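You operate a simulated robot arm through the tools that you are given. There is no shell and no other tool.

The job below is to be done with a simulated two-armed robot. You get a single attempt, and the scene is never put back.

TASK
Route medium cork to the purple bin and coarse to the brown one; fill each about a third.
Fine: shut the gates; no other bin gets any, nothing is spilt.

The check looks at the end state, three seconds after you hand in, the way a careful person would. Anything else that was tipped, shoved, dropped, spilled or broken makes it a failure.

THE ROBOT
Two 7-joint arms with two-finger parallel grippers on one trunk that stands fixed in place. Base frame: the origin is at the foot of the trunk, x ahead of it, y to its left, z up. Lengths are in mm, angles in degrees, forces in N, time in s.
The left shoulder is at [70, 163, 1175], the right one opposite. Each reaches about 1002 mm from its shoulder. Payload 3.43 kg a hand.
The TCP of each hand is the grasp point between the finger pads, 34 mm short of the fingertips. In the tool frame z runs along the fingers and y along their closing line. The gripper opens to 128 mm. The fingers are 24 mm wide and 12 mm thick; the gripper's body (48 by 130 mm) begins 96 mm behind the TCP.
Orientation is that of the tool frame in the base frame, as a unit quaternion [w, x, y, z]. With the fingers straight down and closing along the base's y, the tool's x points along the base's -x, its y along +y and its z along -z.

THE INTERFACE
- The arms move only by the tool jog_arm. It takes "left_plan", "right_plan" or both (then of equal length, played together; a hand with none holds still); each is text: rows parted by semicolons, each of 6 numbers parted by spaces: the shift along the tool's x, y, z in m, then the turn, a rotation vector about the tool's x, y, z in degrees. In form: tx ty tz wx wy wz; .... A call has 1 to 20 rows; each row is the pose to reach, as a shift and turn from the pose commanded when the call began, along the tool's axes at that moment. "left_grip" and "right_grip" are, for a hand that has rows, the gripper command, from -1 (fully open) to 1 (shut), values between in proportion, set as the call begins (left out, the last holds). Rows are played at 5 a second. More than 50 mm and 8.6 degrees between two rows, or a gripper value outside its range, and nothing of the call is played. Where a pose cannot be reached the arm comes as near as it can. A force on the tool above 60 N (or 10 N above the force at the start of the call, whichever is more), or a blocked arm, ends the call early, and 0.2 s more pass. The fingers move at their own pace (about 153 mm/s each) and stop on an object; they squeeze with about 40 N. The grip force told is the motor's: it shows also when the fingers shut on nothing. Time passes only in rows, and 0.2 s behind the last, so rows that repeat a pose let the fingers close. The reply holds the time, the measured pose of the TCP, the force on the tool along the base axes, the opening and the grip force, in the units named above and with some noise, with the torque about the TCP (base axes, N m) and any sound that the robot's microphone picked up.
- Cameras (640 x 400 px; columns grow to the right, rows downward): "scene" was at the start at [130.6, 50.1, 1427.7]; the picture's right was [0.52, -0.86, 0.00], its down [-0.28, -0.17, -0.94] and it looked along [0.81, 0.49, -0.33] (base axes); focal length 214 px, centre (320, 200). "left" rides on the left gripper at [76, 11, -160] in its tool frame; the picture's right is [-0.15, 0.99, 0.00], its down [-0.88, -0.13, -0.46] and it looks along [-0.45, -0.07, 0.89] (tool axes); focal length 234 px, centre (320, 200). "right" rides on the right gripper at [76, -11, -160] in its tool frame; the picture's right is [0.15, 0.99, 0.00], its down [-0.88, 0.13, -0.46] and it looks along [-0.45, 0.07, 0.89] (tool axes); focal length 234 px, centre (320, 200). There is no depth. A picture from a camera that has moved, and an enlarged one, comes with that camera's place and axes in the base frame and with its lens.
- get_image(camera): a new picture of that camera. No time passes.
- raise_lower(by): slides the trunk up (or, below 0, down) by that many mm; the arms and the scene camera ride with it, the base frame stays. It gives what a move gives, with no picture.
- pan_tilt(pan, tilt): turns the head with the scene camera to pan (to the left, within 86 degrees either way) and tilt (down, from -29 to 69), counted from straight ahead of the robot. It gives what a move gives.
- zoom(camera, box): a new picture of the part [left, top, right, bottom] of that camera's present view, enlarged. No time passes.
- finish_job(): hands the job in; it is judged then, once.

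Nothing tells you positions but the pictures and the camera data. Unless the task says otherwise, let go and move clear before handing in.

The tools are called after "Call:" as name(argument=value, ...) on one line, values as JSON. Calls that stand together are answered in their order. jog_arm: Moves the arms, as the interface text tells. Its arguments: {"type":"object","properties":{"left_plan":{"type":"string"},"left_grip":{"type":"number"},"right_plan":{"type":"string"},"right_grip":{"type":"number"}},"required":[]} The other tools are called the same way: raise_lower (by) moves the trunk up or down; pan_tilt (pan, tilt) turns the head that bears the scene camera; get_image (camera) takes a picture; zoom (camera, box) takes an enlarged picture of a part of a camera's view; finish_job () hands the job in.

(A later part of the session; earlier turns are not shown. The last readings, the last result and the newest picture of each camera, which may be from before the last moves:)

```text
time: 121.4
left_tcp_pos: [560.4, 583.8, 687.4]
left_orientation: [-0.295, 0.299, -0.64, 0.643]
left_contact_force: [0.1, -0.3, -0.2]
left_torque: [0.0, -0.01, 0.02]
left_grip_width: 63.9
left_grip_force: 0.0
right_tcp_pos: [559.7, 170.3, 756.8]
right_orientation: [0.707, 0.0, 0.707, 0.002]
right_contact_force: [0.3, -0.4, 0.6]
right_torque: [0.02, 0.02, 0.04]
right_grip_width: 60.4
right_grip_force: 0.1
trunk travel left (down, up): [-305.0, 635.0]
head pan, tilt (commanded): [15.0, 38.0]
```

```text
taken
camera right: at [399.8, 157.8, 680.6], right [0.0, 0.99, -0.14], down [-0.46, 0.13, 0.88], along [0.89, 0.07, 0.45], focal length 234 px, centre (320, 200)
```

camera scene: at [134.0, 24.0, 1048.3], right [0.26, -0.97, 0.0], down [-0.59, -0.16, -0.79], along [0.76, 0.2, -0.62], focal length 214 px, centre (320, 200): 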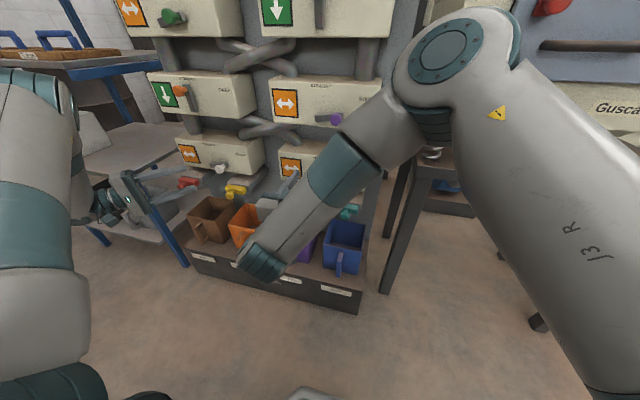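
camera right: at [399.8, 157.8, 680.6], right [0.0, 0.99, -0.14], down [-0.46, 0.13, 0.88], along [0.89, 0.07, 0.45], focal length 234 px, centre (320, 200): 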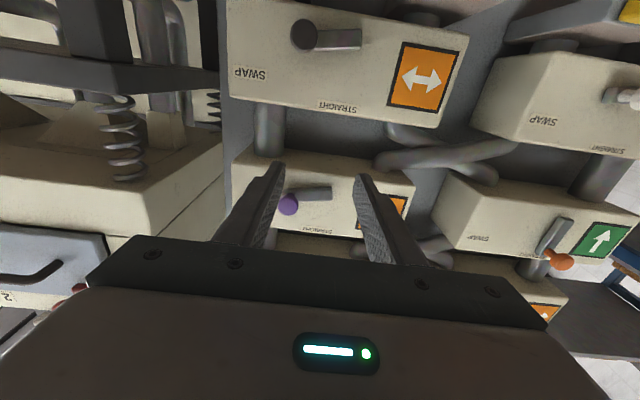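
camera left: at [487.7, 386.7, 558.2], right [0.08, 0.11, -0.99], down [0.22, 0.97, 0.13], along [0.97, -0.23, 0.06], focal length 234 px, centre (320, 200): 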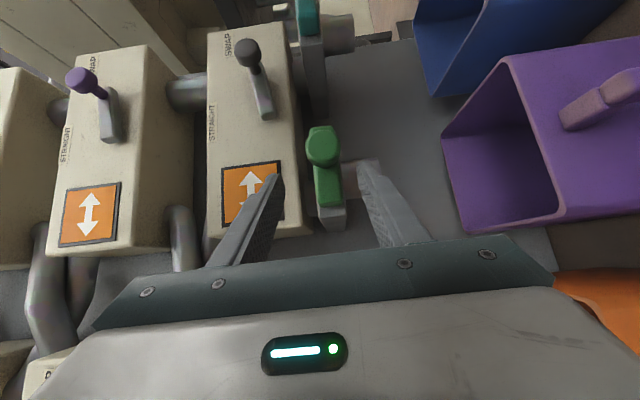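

The right arm is in the right posture now. I turn its hand 40° to the left while descending toward the green gate.

Call:
jog_arm(right_plan="0.0194 0.014 0.008 -8 0 0; 0.0388 0.028 0.016 -16 0 0; 0.0582 0.042 0.024 -24 0 0; 0.0776 0.056 0.032 -32 0 0; 0.097 0.07 0.04 -40 0 0; 0.097 0.07 0.04 -40 0 0")

Call:
get_image(camera="scene")

Call:
get_image(camera="right")

```text
time: 122.8
left_tcp_pos: [560.2, 585.6, 687.8]
left_orientation: [-0.294, 0.299, -0.64, 0.644]
left_contact_force: [-0.2, 0.3, 0.8]
left_torque: [0.02, -0.01, -0.02]
left_grip_width: 63.9
left_grip_force: 0.1
right_tcp_pos: [581.7, 217.2, 711.5]
right_orientation: [0.683, -0.157, 0.696, 0.158]
right_contact_force: [-0.3, 0.2, 0.3]
right_torque: [-0.04, 0.01, 0.01]
right_grip_width: 60.3
right_grip_force: 0.0
right hand out of reach, approached as far as the arm can: row 4, 5, 6
trunk travel left (down, up): [-305.0, 635.0]
head pan, tilt (commanded): [15.0, 38.0]
```

```text
taken
camera scene: at [134.2, 24.3, 1048.2], right [0.26, -0.97, 0.0], down [-0.59, -0.16, -0.79], along [0.76, 0.2, -0.62], focal length 214 px, centre (320, 200)
```

scene: 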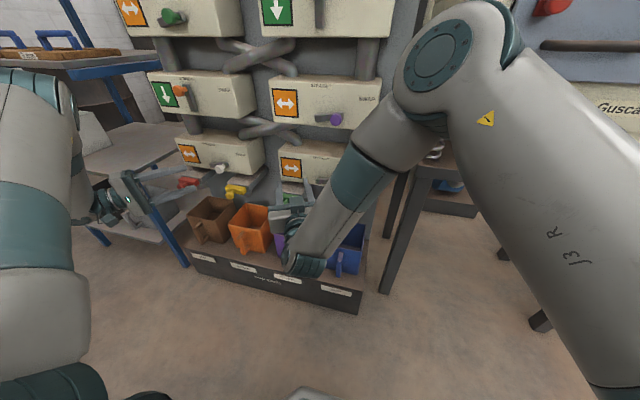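

```text
taken
camera right: at [440.7, 138.5, 638.4], right [-0.43, 0.89, -0.14], down [-0.45, -0.08, 0.89], along [0.78, 0.45, 0.43], focal length 234 px, centre (320, 200)
```

right: 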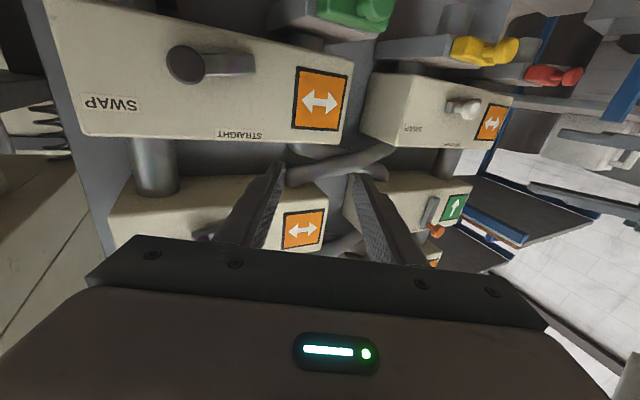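

The right arm hits a limit when turning left. A higher trunk should let the left arm reach down to the green gate nearly straight with its hand pitched down, so I first retrace the right arm out of the way.

Call:
jog_arm(right_plan="-0.0113 -0.0082 -0.0102 6.43 -0.27 0; -0.0225 -0.0165 -0.0205 12.85 -0.53 0; -0.0338 -0.0247 -0.0307 19.28 -0.8 0; -0.045 -0.0329 -0.0409 25.7 -1.06 0; -0.045 -0.0329 -0.0409 25.7 -1.06 0")

Call:
jog_arm(right_plan="-0.0245 -0.0089 -0.0097 0 7.5 0; -0.049 -0.0178 -0.0193 0 15 0; -0.0735 -0.0268 -0.029 0 22.5 0; -0.098 -0.0357 -0.0387 0 30 0; -0.1225 -0.0446 -0.0483 0 37.5 0; -0.147 -0.0535 -0.058 0 45 0; -0.1715 -0.0624 -0.0677 0 52.5 0; -0.196 -0.0713 -0.0773 0 60 0; -0.2205 -0.0803 -0.087 0 67.5 0; -0.245 -0.0892 -0.0967 0 75 0; -0.2695 -0.0981 -0.1063 0 82.5 0; -0.294 -0.107 -0.116 0 90 0; -0.294 -0.107 -0.116 0 90 0")

Call:
jog_arm(right_plan="-0.001 -0.048 0.008 0 0 0; -0.002 -0.096 0.016 0 0 0; -0.003 -0.144 0.024 0 0 0; -0.004 -0.192 0.032 0 0 0; -0.005 -0.24 0.04 0 0 0; -0.005 -0.285 0.05 0 0 0; -0.005 -0.285 0.05 0 0 0")

Call:
get_image(camera="scene")

```text
time: 124.0
left_tcp_pos: [560.4, 584.5, 686.8]
left_orientation: [-0.294, 0.299, -0.64, 0.643]
left_contact_force: [0.4, 1.0, 0.5]
left_torque: [0.0, 0.0, 0.03]
left_grip_width: 63.9
left_grip_force: 0.1
right_tcp_pos: [560.8, 169.6, 758.1]
right_orientation: [0.707, 0.001, 0.707, -0.001]
right_contact_force: [-0.7, -0.9, -0.1]
right_torque: [-0.02, -0.01, 0.01]
right_grip_width: 60.1
right_grip_force: 0.1
trunk travel left (down, up): [-305.0, 635.0]
head pan, tilt (commanded): [15.0, 38.0]
```

```text
time: 126.8
left_tcp_pos: [560.7, 584.7, 687.3]
left_orientation: [-0.294, 0.3, -0.639, 0.644]
left_contact_force: [0.3, 0.9, -0.1]
left_torque: [-0.01, 0.01, 0.0]
left_grip_width: 63.9
left_grip_force: 0.1
right_tcp_pos: [441.5, 62.3, 1048.8]
right_orientation: [0.0, -0.001, 1.0, 0.0]
right_contact_force: [-0.4, 0.0, 0.0]
right_torque: [0.0, 0.0, 0.0]
right_grip_width: 60.2
right_grip_force: 0.1
trunk travel left (down, up): [-305.0, 635.0]
head pan, tilt (commanded): [15.0, 38.0]
```

```text
time: 128.4
left_tcp_pos: [559.4, 585.1, 686.6]
left_orientation: [-0.294, 0.3, -0.64, 0.643]
left_contact_force: [0.3, -0.8, 0.1]
left_torque: [-0.02, -0.06, 0.02]
left_grip_width: 63.9
left_grip_force: 0.0
right_tcp_pos: [448.1, -223.0, 1000.1]
right_orientation: [0.001, 0.0, 1.0, -0.001]
right_contact_force: [-0.1, 0.3, -0.1]
right_torque: [-0.03, 0.01, -0.02]
right_grip_width: 60.1
right_grip_force: 0.1
trunk travel left (down, up): [-305.0, 635.0]
head pan, tilt (commanded): [15.0, 38.0]
```

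```text
taken
camera scene: at [134.2, 24.9, 1048.1], right [0.26, -0.97, 0.0], down [-0.59, -0.16, -0.79], along [0.76, 0.2, -0.62], focal length 214 px, centre (320, 200)
```

scene: 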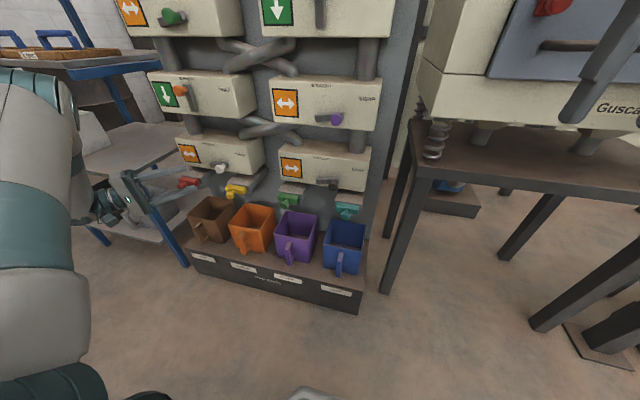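

Right arm is out of the way. I raise the trunk 350 mm, then reorient the left hand to point forward and 45° down.

Call:
raise_lower(by=350)

Call:
jog_arm(left_plan="0 0 0 -5.09 0.28 5.56; 0 0 0 -10.18 0.57 11.12; 0 0 0 -15.28 0.85 16.68; 0 0 0 -20.37 1.13 22.23; 0 0 0 -25.46 1.42 27.79; 0 0 0 -30.55 1.7 33.35; 0 0 0 -35.64 1.98 38.91; 0 0 0 -40.73 2.27 44.47; 0 0 0 -45.83 2.55 50.03; 0 0 0 -50.92 2.83 55.58; 0 0 0 -56.01 3.12 61.14; 0 0 0 -61.1 3.4 66.7; 0 0 0 -61.1 3.4 66.7")

Call:
pan_tilt(pan=25, tilt=42)

Call:
get_image(camera="scene")

Call:
get_image(camera="left")

```text
time: 131.9
left_tcp_pos: [559.5, 584.6, 1036.3]
left_orientation: [-0.295, 0.301, -0.639, 0.644]
left_contact_force: [0.3, -0.1, 0.4]
left_torque: [0.05, 0.01, 0.0]
left_grip_width: 64.0
left_grip_force: 0.1
right_tcp_pos: [447.8, -222.6, 1349.1]
right_orientation: [0.0, -0.001, 1.0, -0.001]
right_contact_force: [0.3, 0.4, 0.2]
right_torque: [-0.02, 0.02, 0.01]
right_grip_width: 60.1
right_grip_force: 0.1
trunk travel left (down, up): [-655.0, 285.0]
head pan, tilt (commanded): [15.0, 38.0]
```

```text
time: 134.7
left_tcp_pos: [556.8, 585.2, 1037.4]
left_orientation: [0.383, 0.001, 0.924, 0.001]
left_contact_force: [0.2, 0.6, 0.6]
left_torque: [-0.01, 0.01, 0.0]
left_grip_width: 63.9
left_grip_force: 0.0
right_tcp_pos: [448.0, -222.4, 1349.1]
right_orientation: [0.001, 0.0, 1.0, 0.0]
right_contact_force: [0.1, -0.2, 0.8]
right_torque: [0.0, 0.0, -0.04]
right_grip_width: 59.9
right_grip_force: 0.1
trunk travel left (down, up): [-655.0, 285.0]
head pan, tilt (commanded): [15.0, 38.0]
```

```text
time: 135.4
left_tcp_pos: [559.4, 583.2, 1037.3]
left_orientation: [0.384, -0.001, 0.923, 0.001]
left_contact_force: [0.2, -0.1, 0.4]
left_torque: [0.0, -0.03, -0.02]
left_grip_width: 64.0
left_grip_force: 0.0
right_tcp_pos: [447.3, -222.8, 1350.6]
right_orientation: [0.0, 0.0, 1.0, 0.0]
right_contact_force: [-0.5, -0.3, 0.2]
right_torque: [0.01, -0.04, -0.02]
right_grip_width: 60.2
right_grip_force: 0.0
trunk travel left (down, up): [-655.0, 285.0]
head pan, tilt (commanded): [25.0, 42.0]
```

```text
taken
camera scene: at [126.7, 37.1, 1392.3], right [0.42, -0.91, 0.0], down [-0.61, -0.28, -0.74], along [0.67, 0.31, -0.67], focal length 214 px, centre (320, 200)
```

scene: 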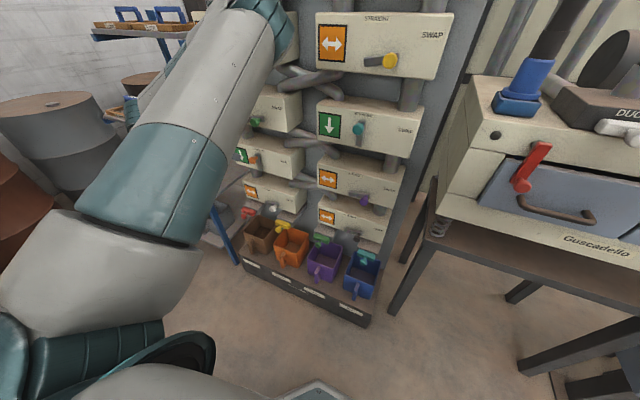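

```text
taken
camera left: at [390.5, 595.3, 1097.1], right [0.1, 0.99, 0.1], down [0.3, -0.13, 0.95], along [0.95, -0.07, -0.31], focal length 234 px, centre (320, 200)
```

left: 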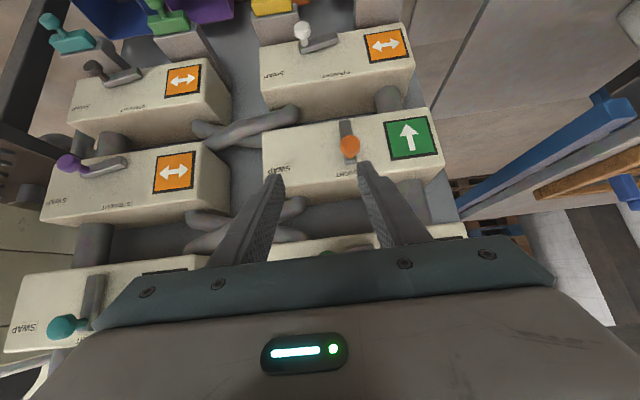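

From this height I can check the brown bin's fill and the whole panel.

Call:
zoom(camera="scene", box=[232, 200, 328, 290])

Call:
zoom(camera="scene", box=[236, 200, 284, 245])

Call:
zoom(camera="scene", box=[296, 215, 392, 305])

```text
4.44 times, centred on (280, 245) of scene
camera zoom: at [126.7, 37.1, 1392.3], right [0.42, -0.91, 0.0], down [-0.61, -0.28, -0.74], along [0.67, 0.31, -0.67], focal length 953 px, centre (498, 0)
```

zoom: 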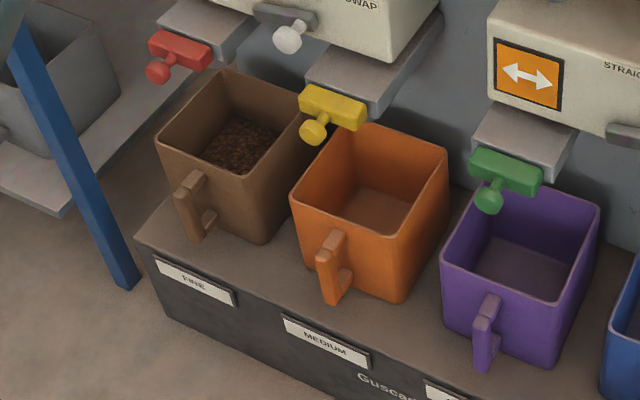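

```text
8.89 times, centred on (260, 222) of scene
camera zoom: at [126.7, 37.1, 1392.3], right [0.42, -0.91, 0.0], down [-0.61, -0.28, -0.74], along [0.67, 0.31, -0.67], focal length 1906 px, centre (853, 0)
```

zoom: 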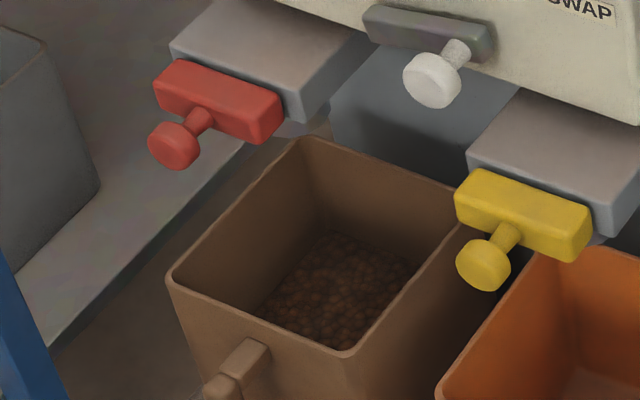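

```text
4.44 times, centred on (344, 260) of scene
camera zoom: at [126.7, 37.1, 1392.3], right [0.42, -0.91, 0.0], down [-0.61, -0.28, -0.74], along [0.67, 0.31, -0.67], focal length 953 px, centre (213, -67)
```

zoom: 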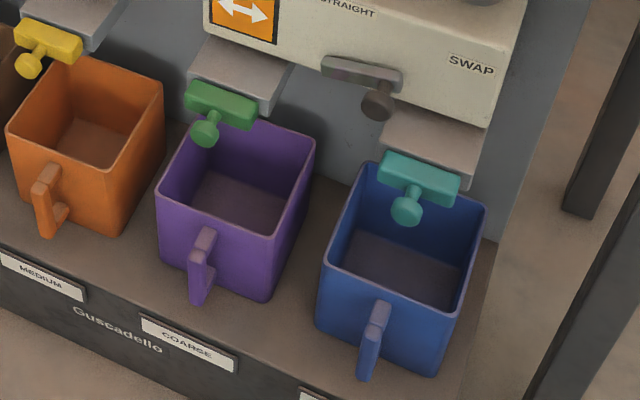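

Brown measures close to a third full from here too, with no spills visible. Now I move the left hand (pitched down) toward the green gate in stages.

Call:
jog_arm(left_plan="0.025 -0.02 0.032 0 0 0; 0.05 -0.04 0.064 0 0 0; 0.075 -0.06 0.096 0 0 0; 0.1 -0.08 0.128 0 0 0; 0.125 -0.1 0.16 0 0 0; 0.125 -0.1 0.16 0 0 0")

Call:
get_image(camera="scene")

```text
time: 136.8
left_tcp_pos: [582.6, 483.3, 837.6]
left_orientation: [0.383, 0.001, 0.924, 0.001]
left_contact_force: [0.1, 0.4, -0.1]
left_torque: [0.02, 0.0, -0.01]
left_grip_width: 63.9
left_grip_force: 0.1
right_tcp_pos: [448.6, -222.3, 1349.8]
right_orientation: [0.001, 0.0, 1.0, 0.0]
right_contact_force: [1.1, 0.9, 0.0]
right_torque: [0.01, -0.01, 0.01]
right_grip_width: 60.2
right_grip_force: 0.0
trunk travel left (down, up): [-655.0, 285.0]
head pan, tilt (commanded): [25.0, 42.0]
```

```text
taken
camera scene: at [126.0, 37.3, 1392.3], right [0.42, -0.91, 0.0], down [-0.61, -0.28, -0.74], along [0.67, 0.31, -0.67], focal length 214 px, centre (320, 200)
```

scene: 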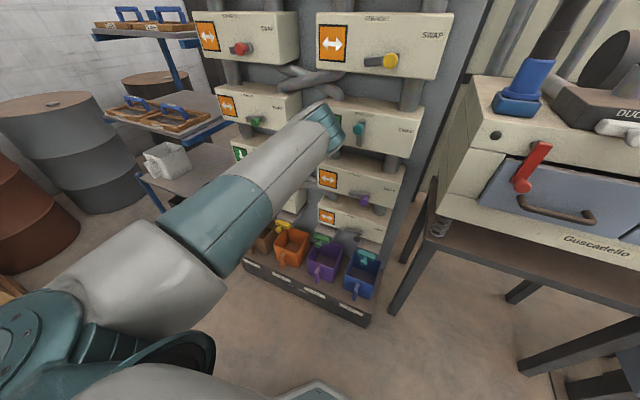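

Call:
jog_arm(left_plan="0.017 -0.0346 0.0218 0 0 0; 0.034 -0.0692 0.0436 0 0 0; 0.0509 -0.1038 0.0653 0 0 0; 0.0679 -0.1384 0.0871 0 0 0; 0.0849 -0.173 0.1089 0 0 0; 0.0849 -0.173 0.1089 0 0 0")

Call:
get_image(camera="scene")

Call:
get_image(camera="left")

```text
time: 138.2
left_tcp_pos: [611.2, 329.7, 712.7]
left_orientation: [0.376, 0.005, 0.927, -0.009]
left_contact_force: [0.6, -0.4, 0.5]
left_torque: [0.01, -0.02, 0.0]
left_grip_width: 63.9
left_grip_force: 0.0
left hand out of reach, approached as far as the arm can: row 5, 6
right_tcp_pos: [447.6, -224.4, 1349.7]
right_orientation: [0.001, 0.001, 1.0, 0.0]
right_contact_force: [-0.7, 0.0, 0.3]
right_torque: [-0.01, 0.02, -0.04]
right_grip_width: 60.4
right_grip_force: 0.1
trunk travel left (down, up): [-655.0, 285.0]
head pan, tilt (commanded): [25.0, 42.0]
```

```text
taken
camera scene: at [126.4, 36.0, 1392.3], right [0.42, -0.91, 0.0], down [-0.61, -0.28, -0.74], along [0.67, 0.31, -0.67], focal length 214 px, centre (320, 200)
```

scene: 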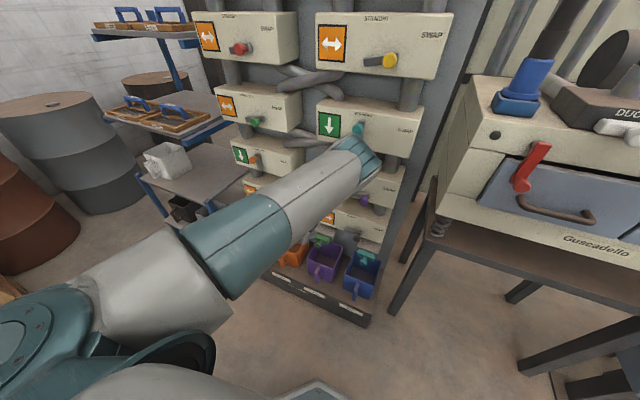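

```text
taken
camera left: at [444.9, 342.9, 775.0], right [0.12, 0.99, 0.09], down [0.31, -0.12, 0.94], along [0.94, -0.08, -0.32], focal length 234 px, centre (320, 200)
```

left: 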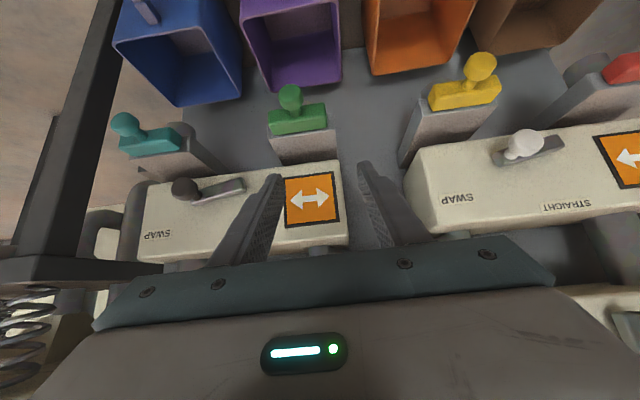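

Reach improves with height. I raise the trunk another 100 mm and continue descending toward the gate.

Call:
raise_lower(by=100)

Call:
jog_arm(left_plan="0.02 -0.004 0.028 0 0 0; 0.04 -0.008 0.056 0 0 0; 0.06 -0.012 0.084 0 0 0; 0.08 -0.016 0.112 0 0 0; 0.08 -0.016 0.112 0 0 0")

Call:
get_image(camera="scene")

Call:
get_image(camera="left")

```text
time: 139.5
left_tcp_pos: [611.1, 329.2, 813.0]
left_orientation: [0.376, 0.004, 0.927, -0.008]
left_contact_force: [0.4, 0.1, 0.1]
left_torque: [-0.02, 0.0, 0.03]
left_grip_width: 63.9
left_grip_force: 0.1
right_tcp_pos: [448.7, -222.4, 1449.7]
right_orientation: [0.0, 0.0, 1.0, -0.001]
right_contact_force: [0.2, 0.0, 0.5]
right_torque: [-0.01, 0.01, 0.01]
right_grip_width: 60.3
right_grip_force: 0.0
trunk travel left (down, up): [-755.0, 185.0]
head pan, tilt (commanded): [25.0, 42.0]
```

```text
time: 140.7
left_tcp_pos: [647.6, 339.8, 700.7]
left_orientation: [0.363, 0.009, 0.931, -0.023]
left_contact_force: [-1.1, -0.2, -0.7]
left_torque: [-0.02, 0.02, -0.02]
left_grip_width: 64.1
left_grip_force: 0.0
left hand out of reach, approached as far as the arm can: row 1, 2, 3, 4, 5
right_tcp_pos: [447.7, -224.2, 1449.4]
right_orientation: [0.001, 0.0, 1.0, 0.0]
right_contact_force: [0.8, 0.1, 0.3]
right_torque: [-0.02, -0.04, 0.01]
right_grip_width: 60.2
right_grip_force: 0.0
trunk travel left (down, up): [-755.0, 185.0]
head pan, tilt (commanded): [25.0, 42.0]
```

```text
taken
camera scene: at [126.2, 36.5, 1492.3], right [0.42, -0.91, 0.0], down [-0.61, -0.28, -0.74], along [0.67, 0.31, -0.67], focal length 214 px, centre (320, 200)
```

scene: 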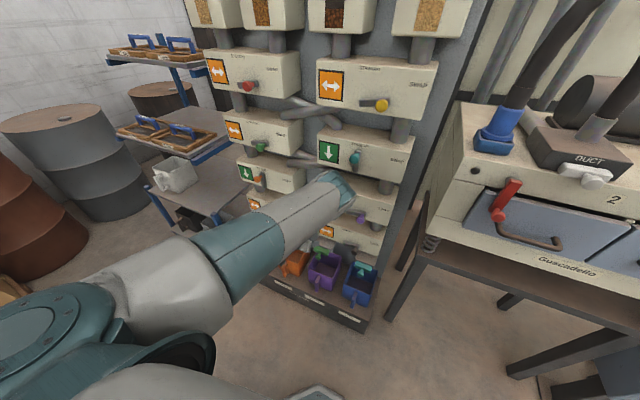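

```text
taken
camera left: at [483.5, 357.3, 766.3], right [0.14, 0.99, 0.06], down [0.34, -0.11, 0.94], along [0.93, -0.11, -0.35], focal length 234 px, centre (320, 200)
```

left: 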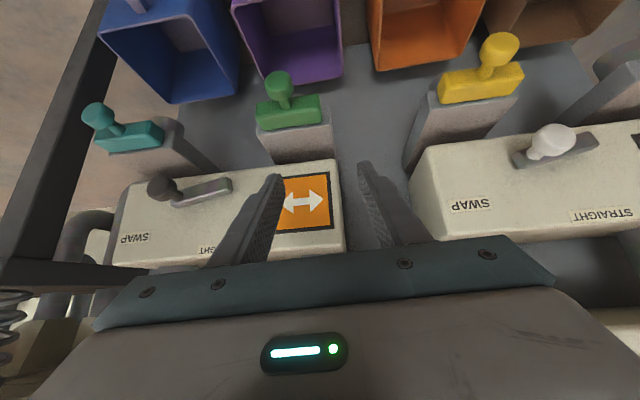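

The arm's elbow folds inward here; a nearly vertical hand with the trunk slightly lower should fit better. I lift a little, tilt the hand closer to vertical, then lower the trunk 75 mm.

Call:
jog_arm(left_plan="-0.0086 -0.0009 -0.0192 -0.93 7.53 -0.2; -0.0173 -0.0019 -0.0383 -1.87 15.07 -0.4; -0.0259 -0.0028 -0.0575 -2.8 22.6 -0.6; -0.0259 -0.0028 -0.0575 -2.8 22.6 -0.6")

Call:
raise_lower(by=-75)

Call:
get_image(camera="left")

Call:
get_image(camera="scene")

```text
time: 141.7
left_tcp_pos: [625.6, 338.1, 758.4]
left_orientation: [0.186, -0.01, 0.982, 0.012]
left_contact_force: [0.5, -0.6, 0.1]
left_torque: [0.0, 0.02, 0.0]
left_grip_width: 64.0
left_grip_force: 0.0
right_tcp_pos: [447.6, -223.6, 1450.1]
right_orientation: [0.001, 0.0, 1.0, 0.0]
right_contact_force: [-0.5, 0.1, 0.2]
right_torque: [-0.02, -0.02, -0.03]
right_grip_width: 60.4
right_grip_force: 0.2
trunk travel left (down, up): [-755.0, 185.0]
head pan, tilt (commanded): [25.0, 42.0]
```

```text
time: 142.8
left_tcp_pos: [627.3, 338.3, 683.3]
left_orientation: [0.187, -0.008, 0.982, 0.014]
left_contact_force: [-0.7, -0.1, -0.3]
left_torque: [0.0, 0.02, 0.03]
left_grip_width: 64.3
left_grip_force: 0.1
right_tcp_pos: [448.0, -223.6, 1374.5]
right_orientation: [0.001, 0.0, 1.0, -0.001]
right_contact_force: [-0.3, -0.9, -0.2]
right_torque: [0.03, 0.03, 0.03]
right_grip_width: 60.1
right_grip_force: 0.0
trunk travel left (down, up): [-680.0, 260.0]
head pan, tilt (commanded): [25.0, 42.0]
```

```text
taken
camera left: at [496.2, 343.0, 804.8], right [0.11, 0.99, 0.08], down [0.65, -0.13, 0.74], along [0.75, -0.04, -0.66], focal length 234 px, centre (320, 200)
```

left: 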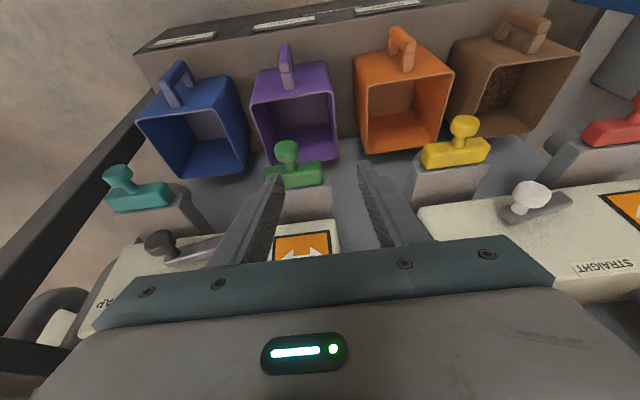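

```text
taken
camera scene: at [126.5, 37.1, 1417.3], right [0.42, -0.91, 0.0], down [-0.61, -0.28, -0.74], along [0.67, 0.31, -0.67], focal length 214 px, centre (320, 200)
```

scene: 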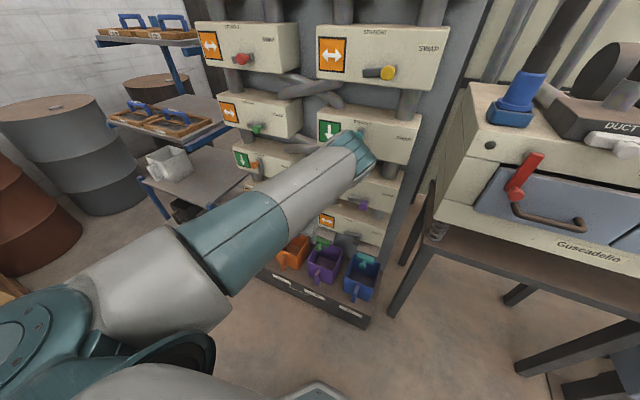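

The hand tilts fine here and the view is clear. I shift right to line up with the green knob.

Call:
jog_arm(left_plan="-0.003 -0.013 0.001 0 0 0; -0.006 -0.026 0.002 0 0 0; -0.0089 -0.0392 0.0025 0 0 0; -0.0089 -0.0392 0.0025 0 0 0")

Call:
get_image(camera="left")

```text
time: 143.8
left_tcp_pos: [636.2, 299.3, 683.6]
left_orientation: [0.186, -0.008, 0.982, 0.013]
left_contact_force: [0.4, -0.2, -0.3]
left_torque: [0.02, 0.0, 0.01]
left_grip_width: 64.0
left_grip_force: 0.0
right_tcp_pos: [449.4, -223.9, 1375.0]
right_orientation: [0.002, 0.0, 1.0, 0.0]
right_contact_force: [0.1, 0.6, 0.1]
right_torque: [-0.02, 0.04, -0.08]
right_grip_width: 60.6
right_grip_force: 0.2
trunk travel left (down, up): [-680.0, 260.0]
head pan, tilt (commanded): [25.0, 42.0]
```

```text
taken
camera left: at [506.1, 304.9, 804.8], right [0.11, 0.99, 0.07], down [0.66, -0.13, 0.74], along [0.75, -0.04, -0.66], focal length 234 px, centre (320, 200)
```

left: 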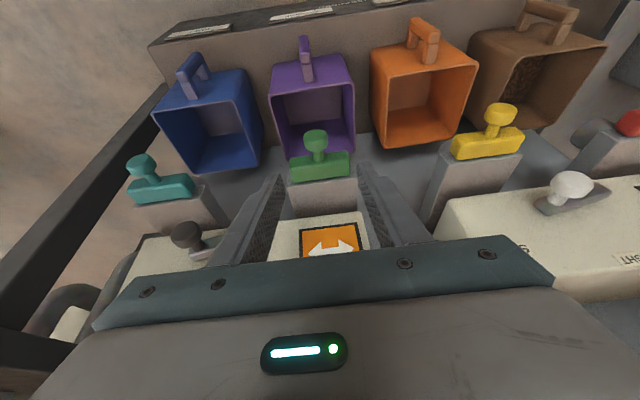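

The left arm reaches in line above the green knob. I descend most of the way with the fingers straddling it.

Call:
jog_arm(left_plan="0.003 -0.0008 0.035 0 0 0; 0.006 -0.0016 0.07 0 0 0; 0.006 -0.0016 0.07 0 0 0")

Call:
get_image(camera="left")

Call:
get_image(camera="scene")

```text
time: 144.6
left_tcp_pos: [656.8, 299.0, 618.2]
left_orientation: [0.186, -0.009, 0.982, 0.014]
left_contact_force: [0.1, 0.7, -0.2]
left_torque: [0.0, -0.04, -0.01]
left_grip_width: 63.9
left_grip_force: 0.1
right_tcp_pos: [446.8, -223.0, 1375.6]
right_orientation: [0.001, 0.0, 1.0, 0.0]
right_contact_force: [0.6, -0.4, -0.4]
right_torque: [0.0, -0.01, -0.02]
right_grip_width: 60.2
right_grip_force: 0.1
trunk travel left (down, up): [-680.0, 260.0]
head pan, tilt (commanded): [25.0, 42.0]
```

```text
taken
camera left: at [525.5, 304.7, 738.7], right [0.11, 0.99, 0.08], down [0.65, -0.13, 0.74], along [0.75, -0.04, -0.66], focal length 234 px, centre (320, 200)
```

left: 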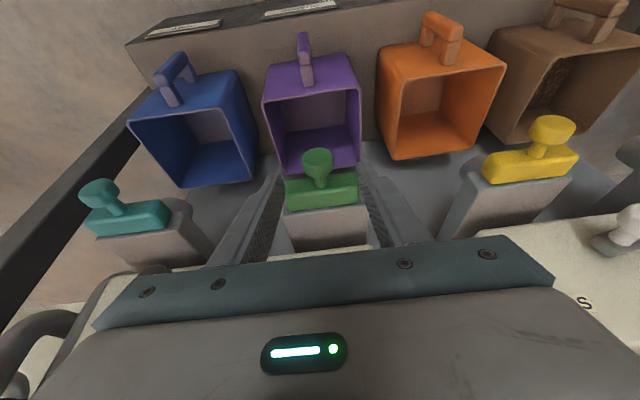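

```text
taken
camera scene: at [126.0, 36.6, 1417.4], right [0.42, -0.91, 0.0], down [-0.61, -0.28, -0.74], along [0.67, 0.31, -0.67], focal length 214 px, centre (320, 200)
```

scene: 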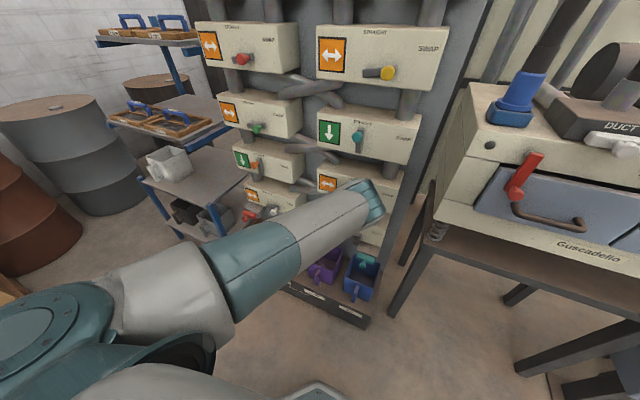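

Call:
jog_arm(left_plan="0.003 -0.0002 0.024 0 0 0; 0.0058 0.0002 0.0471 0 0 0; 0.0058 0.0002 0.0471 0 0 0")

Call:
get_image(camera="left")

Call:
zoom(camera="left", box=[240, 100, 400, 250])

```text
time: 145.4
left_tcp_pos: [667.0, 302.4, 568.0]
left_orientation: [0.188, -0.007, 0.982, 0.012]
left_contact_force: [0.1, 0.3, 0.0]
left_torque: [0.0, 0.01, 0.0]
left_grip_width: 63.9
left_grip_force: 0.1
right_tcp_pos: [448.0, -222.6, 1374.6]
right_orientation: [0.001, 0.001, 1.0, 0.0]
right_contact_force: [-0.1, 0.4, 0.3]
right_torque: [0.03, -0.01, 0.0]
right_grip_width: 60.3
right_grip_force: 0.0
trunk travel left (down, up): [-680.0, 260.0]
head pan, tilt (commanded): [25.0, 42.0]
```

```text
taken
camera left: at [536.0, 306.7, 689.5], right [0.12, 0.99, 0.08], down [0.65, -0.13, 0.74], along [0.75, -0.04, -0.66], focal length 234 px, centre (320, 200)
```

left: 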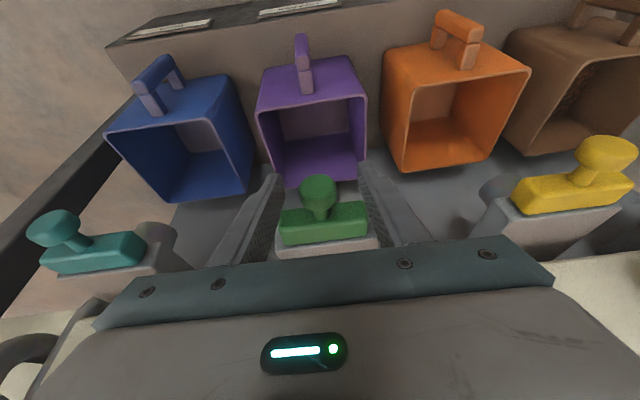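

```text
2.67 times, centred on (320, 175) of left
camera zoom: at [536.0, 306.7, 689.5], right [0.12, 0.99, 0.08], down [0.65, -0.13, 0.74], along [0.75, -0.04, -0.66], focal length 624 px, centre (320, 267)
```

zoom: 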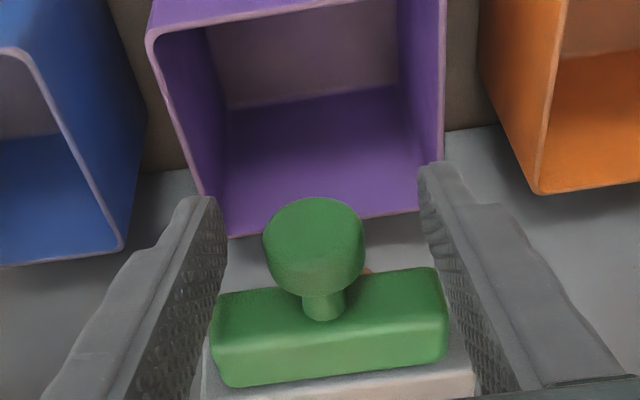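

The knob is centred between the fingers with a fine view into the purple bin. I close the grip.

Call:
jog_arm(left_plan="0 -0.001 0 0 0 0; 0 -0.002 0 0 0 0; 0 -0.002 0 0 0 0; 0 -0.002 0 0 0 0; 0 -0.002 0 0 0 0", left_grip=1)

Call:
get_image(camera="left")

Call:
zoom(camera="left", box=[240, 40, 400, 250])

```text
time: 146.6
left_tcp_pos: [667.8, 300.6, 569.7]
left_orientation: [0.186, -0.008, 0.982, 0.013]
left_contact_force: [-2.7, 1.7, -7.3]
left_torque: [0.04, 0.18, -0.45]
left_grip_width: 29.3
left_grip_force: 44.6
right_tcp_pos: [448.2, -222.9, 1374.4]
right_orientation: [0.0, -0.001, 1.0, 0.0]
right_contact_force: [0.6, -0.4, -0.9]
right_torque: [-0.04, 0.01, 0.02]
right_grip_width: 60.3
right_grip_force: 0.1
trunk travel left (down, up): [-680.0, 260.0]
head pan, tilt (commanded): [25.0, 42.0]
```

```text
taken
camera left: at [536.8, 304.8, 690.0], right [0.12, 0.99, 0.08], down [0.66, -0.13, 0.74], along [0.75, -0.04, -0.67], focal length 234 px, centre (320, 200)
```

left: 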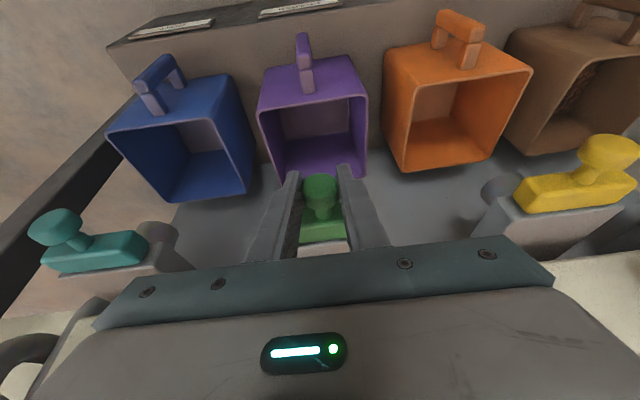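

```text
1.90 times, centred on (320, 145) of left
camera zoom: at [536.8, 304.8, 690.0], right [0.12, 0.99, 0.08], down [0.66, -0.13, 0.74], along [0.75, -0.04, -0.67], focal length 446 px, centre (320, 305)
```

zoom: 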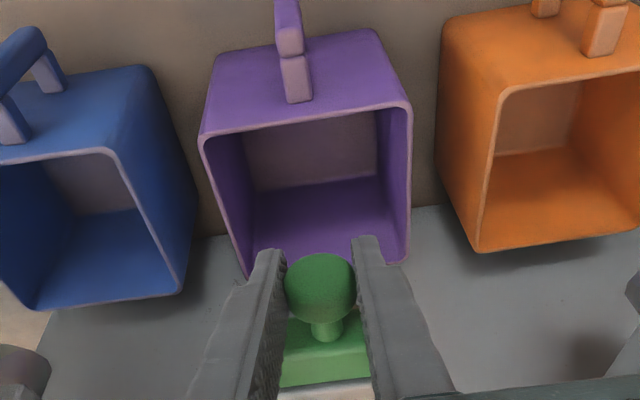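

Firm grip (29.3 mm). From this camera, a third full corresponds to the surface line at about row 208 on the back wall. I pull the green gate open and watch.

Call:
jog_arm(left_plan="0.0102 0.0002 -0.004 0 0 0; 0.0204 0.0004 -0.0081 0 0 0; 0.0204 0.0004 -0.0081 0 0 0; 0.0204 0.0004 -0.0081 0 0 0")

Call:
zoom(camera="left", box=[240, 40, 400, 250])

Call:
zoom(camera="scene", box=[232, 190, 392, 310])

```text
time: 147.6
left_tcp_pos: [648.1, 299.1, 570.0]
left_orientation: [0.185, -0.008, 0.983, 0.012]
left_contact_force: [0.3, 5.8, -9.7]
left_torque: [0.03, -0.13, -0.24]
left_grip_width: 29.2
left_grip_force: 45.4
right_tcp_pos: [449.0, -222.0, 1373.9]
right_orientation: [0.0, -0.001, 1.0, -0.001]
right_contact_force: [-0.1, 0.1, -0.2]
right_torque: [-0.02, -0.02, -0.01]
right_grip_width: 60.3
right_grip_force: 0.1
trunk travel left (down, up): [-680.0, 260.0]
head pan, tilt (commanded): [25.0, 42.0]
```

```text
1.90 times, centred on (320, 145) of left
camera zoom: at [516.7, 304.7, 690.1], right [0.11, 0.99, 0.07], down [0.66, -0.13, 0.74], along [0.75, -0.04, -0.67], focal length 446 px, centre (320, 305)
```

zoom: 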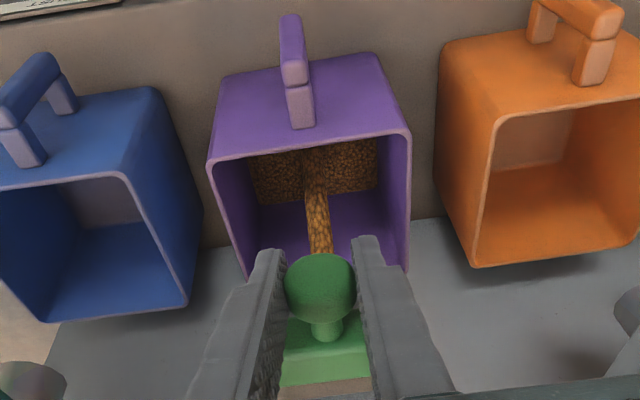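

```text
3.33 times, centred on (312, 250) of scene
camera zoom: at [127.8, 38.1, 1417.1], right [0.42, -0.91, 0.0], down [-0.61, -0.28, -0.74], along [0.67, 0.31, -0.67], focal length 715 px, centre (347, 33)
```

zoom: 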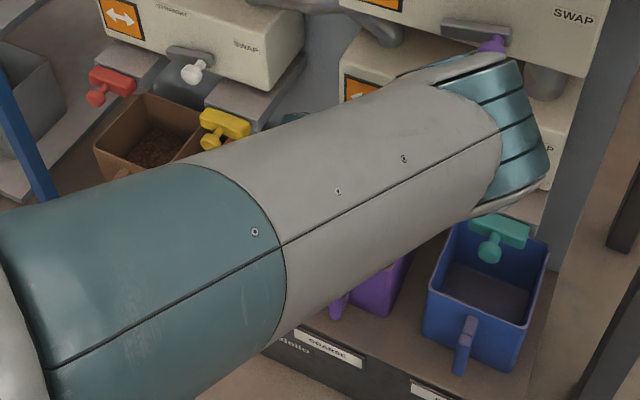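

Medium cork is flowing into the purple bin only. I hold for about three seconds and check the level.

Call:
jog_arm(left_plan="0 0 0 0 0 0; 0 0 0 0 0 0; 0 0 0 0 0 0; 0 0 0 0 0 0; 0 0 0 0 0 0; 0 0 0 0 0 0; 0 0 0 0 0 0; 0 0 0 0 0 0; 0 0 0 0 0 0; 0 0 0 0 0 0; 0 0 0 0 0 0; 0 0 0 0 0 0; 0 0 0 0 0 0; 0 0 0 0 0 0")

Call:
zoom(camera="left", box=[240, 40, 400, 250])

```text
time: 150.6
left_tcp_pos: [647.5, 300.1, 568.1]
left_orientation: [0.184, -0.009, 0.983, 0.012]
left_contact_force: [0.1, 9.7, -11.5]
left_torque: [0.1, 0.06, -0.35]
left_grip_width: 29.1
left_grip_force: 44.9
right_tcp_pos: [450.4, -221.6, 1374.9]
right_orientation: [0.0, 0.001, 1.0, -0.001]
right_contact_force: [-0.3, 0.9, 0.6]
right_torque: [-0.02, -0.01, 0.0]
right_grip_width: 60.2
right_grip_force: 0.0
trunk travel left (down, up): [-680.0, 260.0]
head pan, tilt (commanded): [25.0, 42.0]
```

```text
1.90 times, centred on (320, 145) of left
camera zoom: at [517.2, 304.8, 690.1], right [0.11, 0.99, 0.07], down [0.66, -0.13, 0.74], along [0.75, -0.04, -0.66], focal length 446 px, centre (320, 305)
```

zoom: 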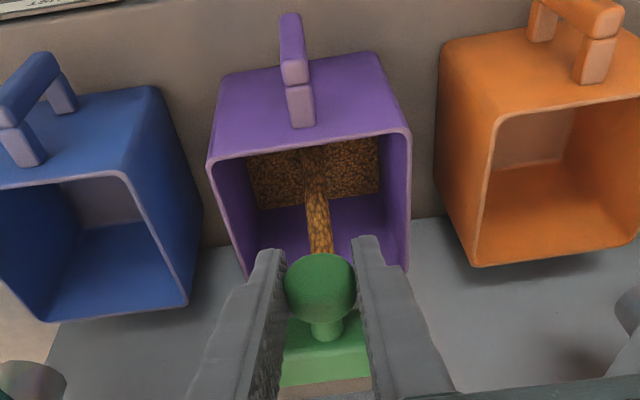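

Call:
zoom(camera="left", box=[262, 105, 358, 165])

```text
6.67 times, centred on (310, 135) of left
camera zoom: at [517.2, 304.8, 690.1], right [0.11, 0.99, 0.07], down [0.66, -0.13, 0.74], along [0.75, -0.04, -0.66], focal length 1561 px, centre (387, 633)
```

zoom: 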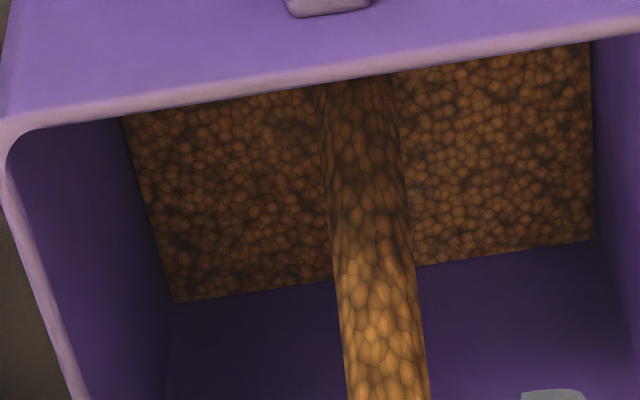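

By geometry the purple level is only about 9 mm so far. I open the gate 3 mm more and let four seconds run.

Call:
jog_arm(left_plan="0.0028 0 -0.0011 0 0 0; 0.0028 0 -0.0011 0 0 0; 0.0028 0 -0.0011 0 0 0; 0.0028 0 -0.0011 0 0 0; 0.0028 0 -0.0011 0 0 0; 0.0028 0 -0.0011 0 0 0; 0.0028 0 -0.0011 0 0 0; 0.0028 0 -0.0011 0 0 0; 0.0028 0 -0.0011 0 0 0; 0.0028 0 -0.0011 0 0 0; 0.0028 0 -0.0011 0 0 0; 0.0028 0 -0.0011 0 0 0; 0.0028 0 -0.0011 0 0 0; 0.0028 0 -0.0011 0 0 0; 0.0028 0 -0.0011 0 0 0; 0.0028 0 -0.0011 0 0 0; 0.0028 0 -0.0011 0 0 0; 0.0028 0 -0.0011 0 0 0; 0.0028 0 -0.0011 0 0 0")

Call:
zoom(camera="left", box=[262, 105, 358, 165])

Call:
get_image(camera="left")

```text
time: 154.6
left_tcp_pos: [644.7, 299.9, 568.3]
left_orientation: [0.186, -0.009, 0.982, 0.012]
left_contact_force: [0.0, 8.4, -10.7]
left_torque: [0.08, 0.07, -0.39]
left_grip_width: 29.2
left_grip_force: 45.0
right_tcp_pos: [449.2, -221.7, 1373.8]
right_orientation: [0.0, 0.0, 1.0, -0.001]
right_contact_force: [-0.3, -0.7, -0.2]
right_torque: [0.04, -0.02, 0.03]
right_grip_width: 60.1
right_grip_force: 0.0
trunk travel left (down, up): [-680.0, 260.0]
head pan, tilt (commanded): [25.0, 42.0]
```

```text
6.67 times, centred on (310, 135) of left
camera zoom: at [513.2, 304.8, 690.3], right [0.11, 0.99, 0.07], down [0.66, -0.13, 0.74], along [0.75, -0.04, -0.66], focal length 1561 px, centre (387, 633)
```

zoom: 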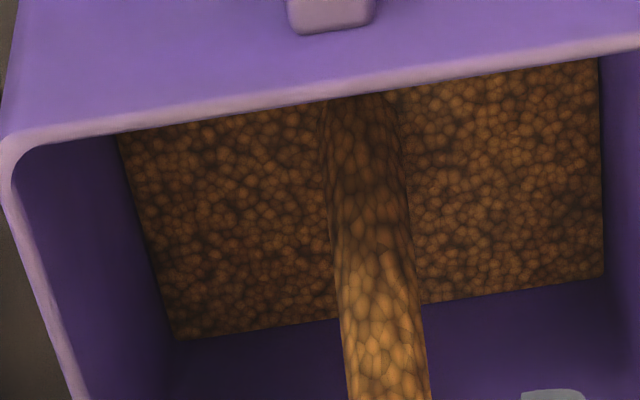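

```text
taken
camera left: at [513.2, 304.8, 690.3], right [0.11, 0.99, 0.07], down [0.66, -0.13, 0.74], along [0.75, -0.04, -0.66], focal length 234 px, centre (320, 200)
```

left: 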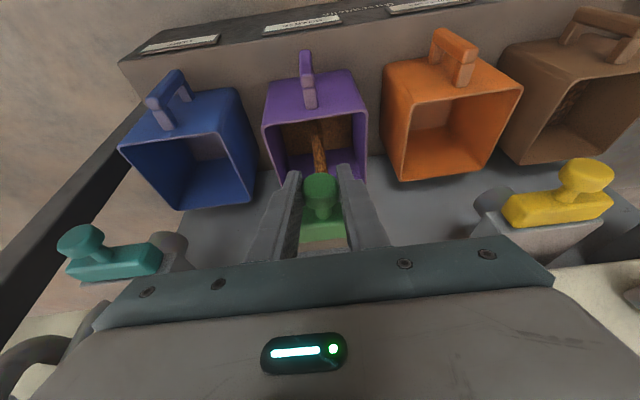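

Purple is at about 17 %, rising roughly 4 mm/s. I let four more seconds run.

Call:
jog_arm(left_plan="0 0 0 0 0 0; 0 0 0 0 0 0; 0 0 0 0 0 0; 0 0 0 0 0 0; 0 0 0 0 0 0; 0 0 0 0 0 0; 0 0 0 0 0 0; 0 0 0 0 0 0; 0 0 0 0 0 0; 0 0 0 0 0 0; 0 0 0 0 0 0; 0 0 0 0 0 0; 0 0 0 0 0 0; 0 0 0 0 0 0; 0 0 0 0 0 0; 0 0 0 0 0 0; 0 0 0 0 0 0; 0 0 0 0 0 0; 0 0 0 0 0 0")

Call:
zoom(camera="left", box=[262, 105, 358, 165])

```text
time: 158.6
left_tcp_pos: [644.2, 298.8, 568.0]
left_orientation: [0.186, -0.01, 0.982, 0.013]
left_contact_force: [0.6, 8.8, -9.5]
left_torque: [0.08, 0.09, -0.38]
left_grip_width: 29.3
left_grip_force: 45.0
right_tcp_pos: [448.4, -221.2, 1374.7]
right_orientation: [0.0, 0.0, 1.0, -0.001]
right_contact_force: [-0.3, -0.3, -1.0]
right_torque: [0.01, 0.0, 0.02]
right_grip_width: 60.3
right_grip_force: 0.0
trunk travel left (down, up): [-680.0, 260.0]
head pan, tilt (commanded): [25.0, 42.0]
```

```text
6.67 times, centred on (310, 135) of left
camera zoom: at [513.2, 304.8, 690.4], right [0.11, 0.99, 0.07], down [0.66, -0.13, 0.74], along [0.75, -0.04, -0.66], focal length 1561 px, centre (387, 633)
```

zoom: 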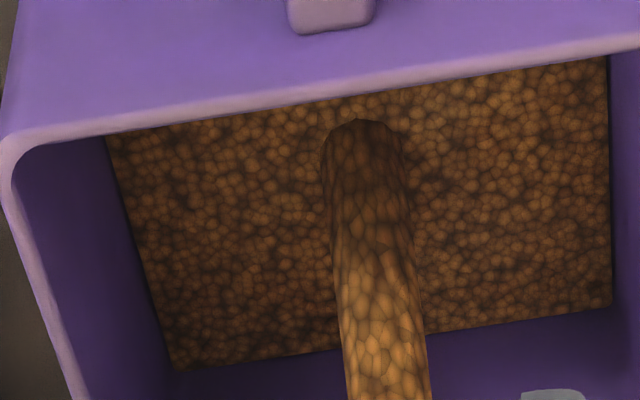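

Purple is at about 27–28 %. I hold 1.8 s more, then push the green gate fully shut.

Call:
jog_arm(left_plan="0 0 0 0 0 0; 0 0 0 0 0 0; 0 0 0 0 0 0; 0 0 0 0 0 0; 0 0 0 0 0 0; 0 0 0 0 0 0; 0 0 0 0 0 0; 0 0 0 0 0 0; 0 0 0 0 0 0; -0.0084 -0.0002 0.0033 0 0 0; -0.0167 -0.0004 0.0066 0 0 0; -0.0237 -0.0005 0.0094 0 0 0; -0.0237 -0.0005 0.0094 0 0 0; -0.0237 -0.0005 0.0094 0 0 0")

Call:
zoom(camera="left", box=[240, 40, 400, 250])

Call:
zoom(camera="left", box=[262, 105, 358, 165])

```text
time: 161.6
left_tcp_pos: [667.3, 298.9, 569.0]
left_orientation: [0.185, -0.009, 0.983, 0.014]
left_contact_force: [-9.2, 11.0, -8.8]
left_torque: [0.14, 0.6, -0.41]
left_grip_width: 29.4
left_grip_force: 44.9
right_tcp_pos: [449.2, -221.3, 1374.9]
right_orientation: [0.0, -0.001, 1.0, -0.001]
right_contact_force: [0.8, -0.1, -0.3]
right_torque: [-0.02, -0.04, 0.03]
right_grip_width: 59.9
right_grip_force: 0.2
trunk travel left (down, up): [-680.0, 260.0]
head pan, tilt (commanded): [25.0, 42.0]
```

```text
1.90 times, centred on (320, 145) of left
camera zoom: at [537.1, 304.6, 690.6], right [0.11, 0.99, 0.08], down [0.66, -0.13, 0.74], along [0.75, -0.04, -0.67], focal length 446 px, centre (320, 305)
```

zoom: 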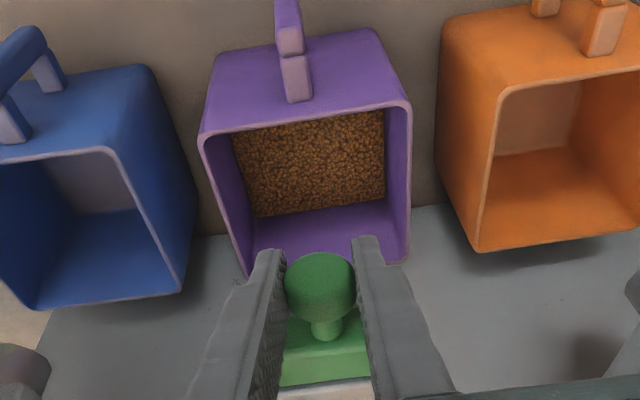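

```text
6.67 times, centred on (310, 135) of left
camera zoom: at [537.1, 304.6, 690.6], right [0.11, 0.99, 0.08], down [0.66, -0.13, 0.74], along [0.75, -0.04, -0.67], focal length 1561 px, centre (387, 633)
```

zoom: 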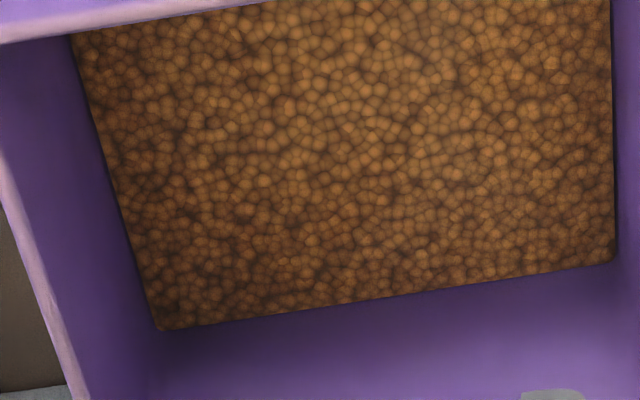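

The stream has stopped, the green gate is shut, and purple measures about a third. I release the knob and retreat up the same way I came.

Call:
jog_arm(left_plan="0 0 0 0 0 0; 0 0 0 0 0 0; 0 0 0 0 0 0", left_grip=0)

Call:
jog_arm(left_plan="-0.003 0 -0.024 0 0 0; -0.006 0 -0.048 0 0 0; -0.009 0 -0.085 0 0 0; -0.012 0 -0.118 0 0 0; -0.012 0 -0.118 0 0 0")

Call:
get_image(camera="left")

Call:
get_image(camera="scene")

```text
time: 162.4
left_tcp_pos: [669.2, 297.9, 570.9]
left_orientation: [0.188, -0.009, 0.982, 0.013]
left_contact_force: [-0.6, 0.2, -0.6]
left_torque: [-0.01, -0.03, 0.01]
left_grip_width: 64.2
left_grip_force: 0.2
right_tcp_pos: [448.0, -223.7, 1374.2]
right_orientation: [0.001, 0.0, 1.0, 0.0]
right_contact_force: [-0.6, -1.2, -0.7]
right_torque: [0.01, 0.03, -0.01]
right_grip_width: 60.2
right_grip_force: 0.0
trunk travel left (down, up): [-680.0, 260.0]
head pan, tilt (commanded): [25.0, 42.0]
```

```text
time: 163.6
left_tcp_pos: [638.4, 295.6, 684.0]
left_orientation: [0.187, -0.009, 0.982, 0.012]
left_contact_force: [-0.1, -0.4, 0.1]
left_torque: [0.0, 0.01, -0.02]
left_grip_width: 63.8
left_grip_force: 0.1
right_tcp_pos: [448.6, -224.1, 1374.2]
right_orientation: [0.0, 0.0, 1.0, 0.0]
right_contact_force: [0.0, 0.2, -0.3]
right_torque: [0.02, 0.02, 0.0]
right_grip_width: 60.3
right_grip_force: 0.0
trunk travel left (down, up): [-680.0, 260.0]
head pan, tilt (commanded): [25.0, 42.0]
```

```text
taken
camera left: at [508.1, 300.2, 805.4], right [0.12, 0.99, 0.08], down [0.66, -0.13, 0.74], along [0.75, -0.04, -0.66], focal length 234 px, centre (320, 200)
```

left: 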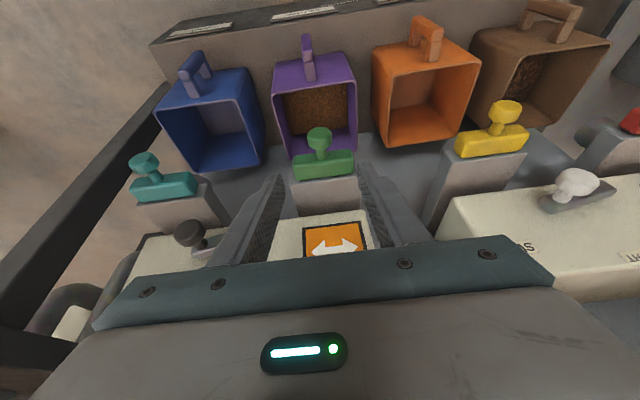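

```text
taken
camera scene: at [127.3, 37.4, 1417.2], right [0.42, -0.91, 0.0], down [-0.61, -0.28, -0.74], along [0.67, 0.31, -0.67], focal length 214 px, centre (320, 200)
```

scene: 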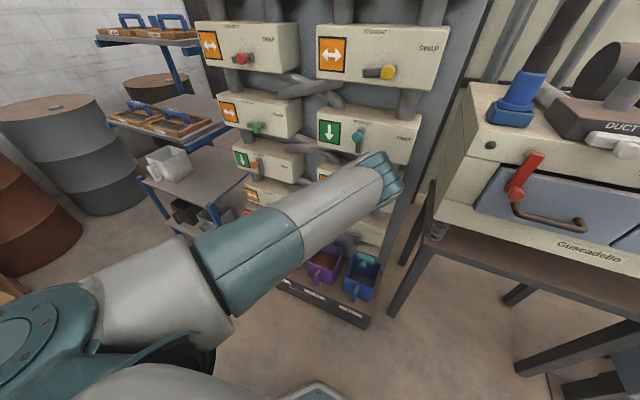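

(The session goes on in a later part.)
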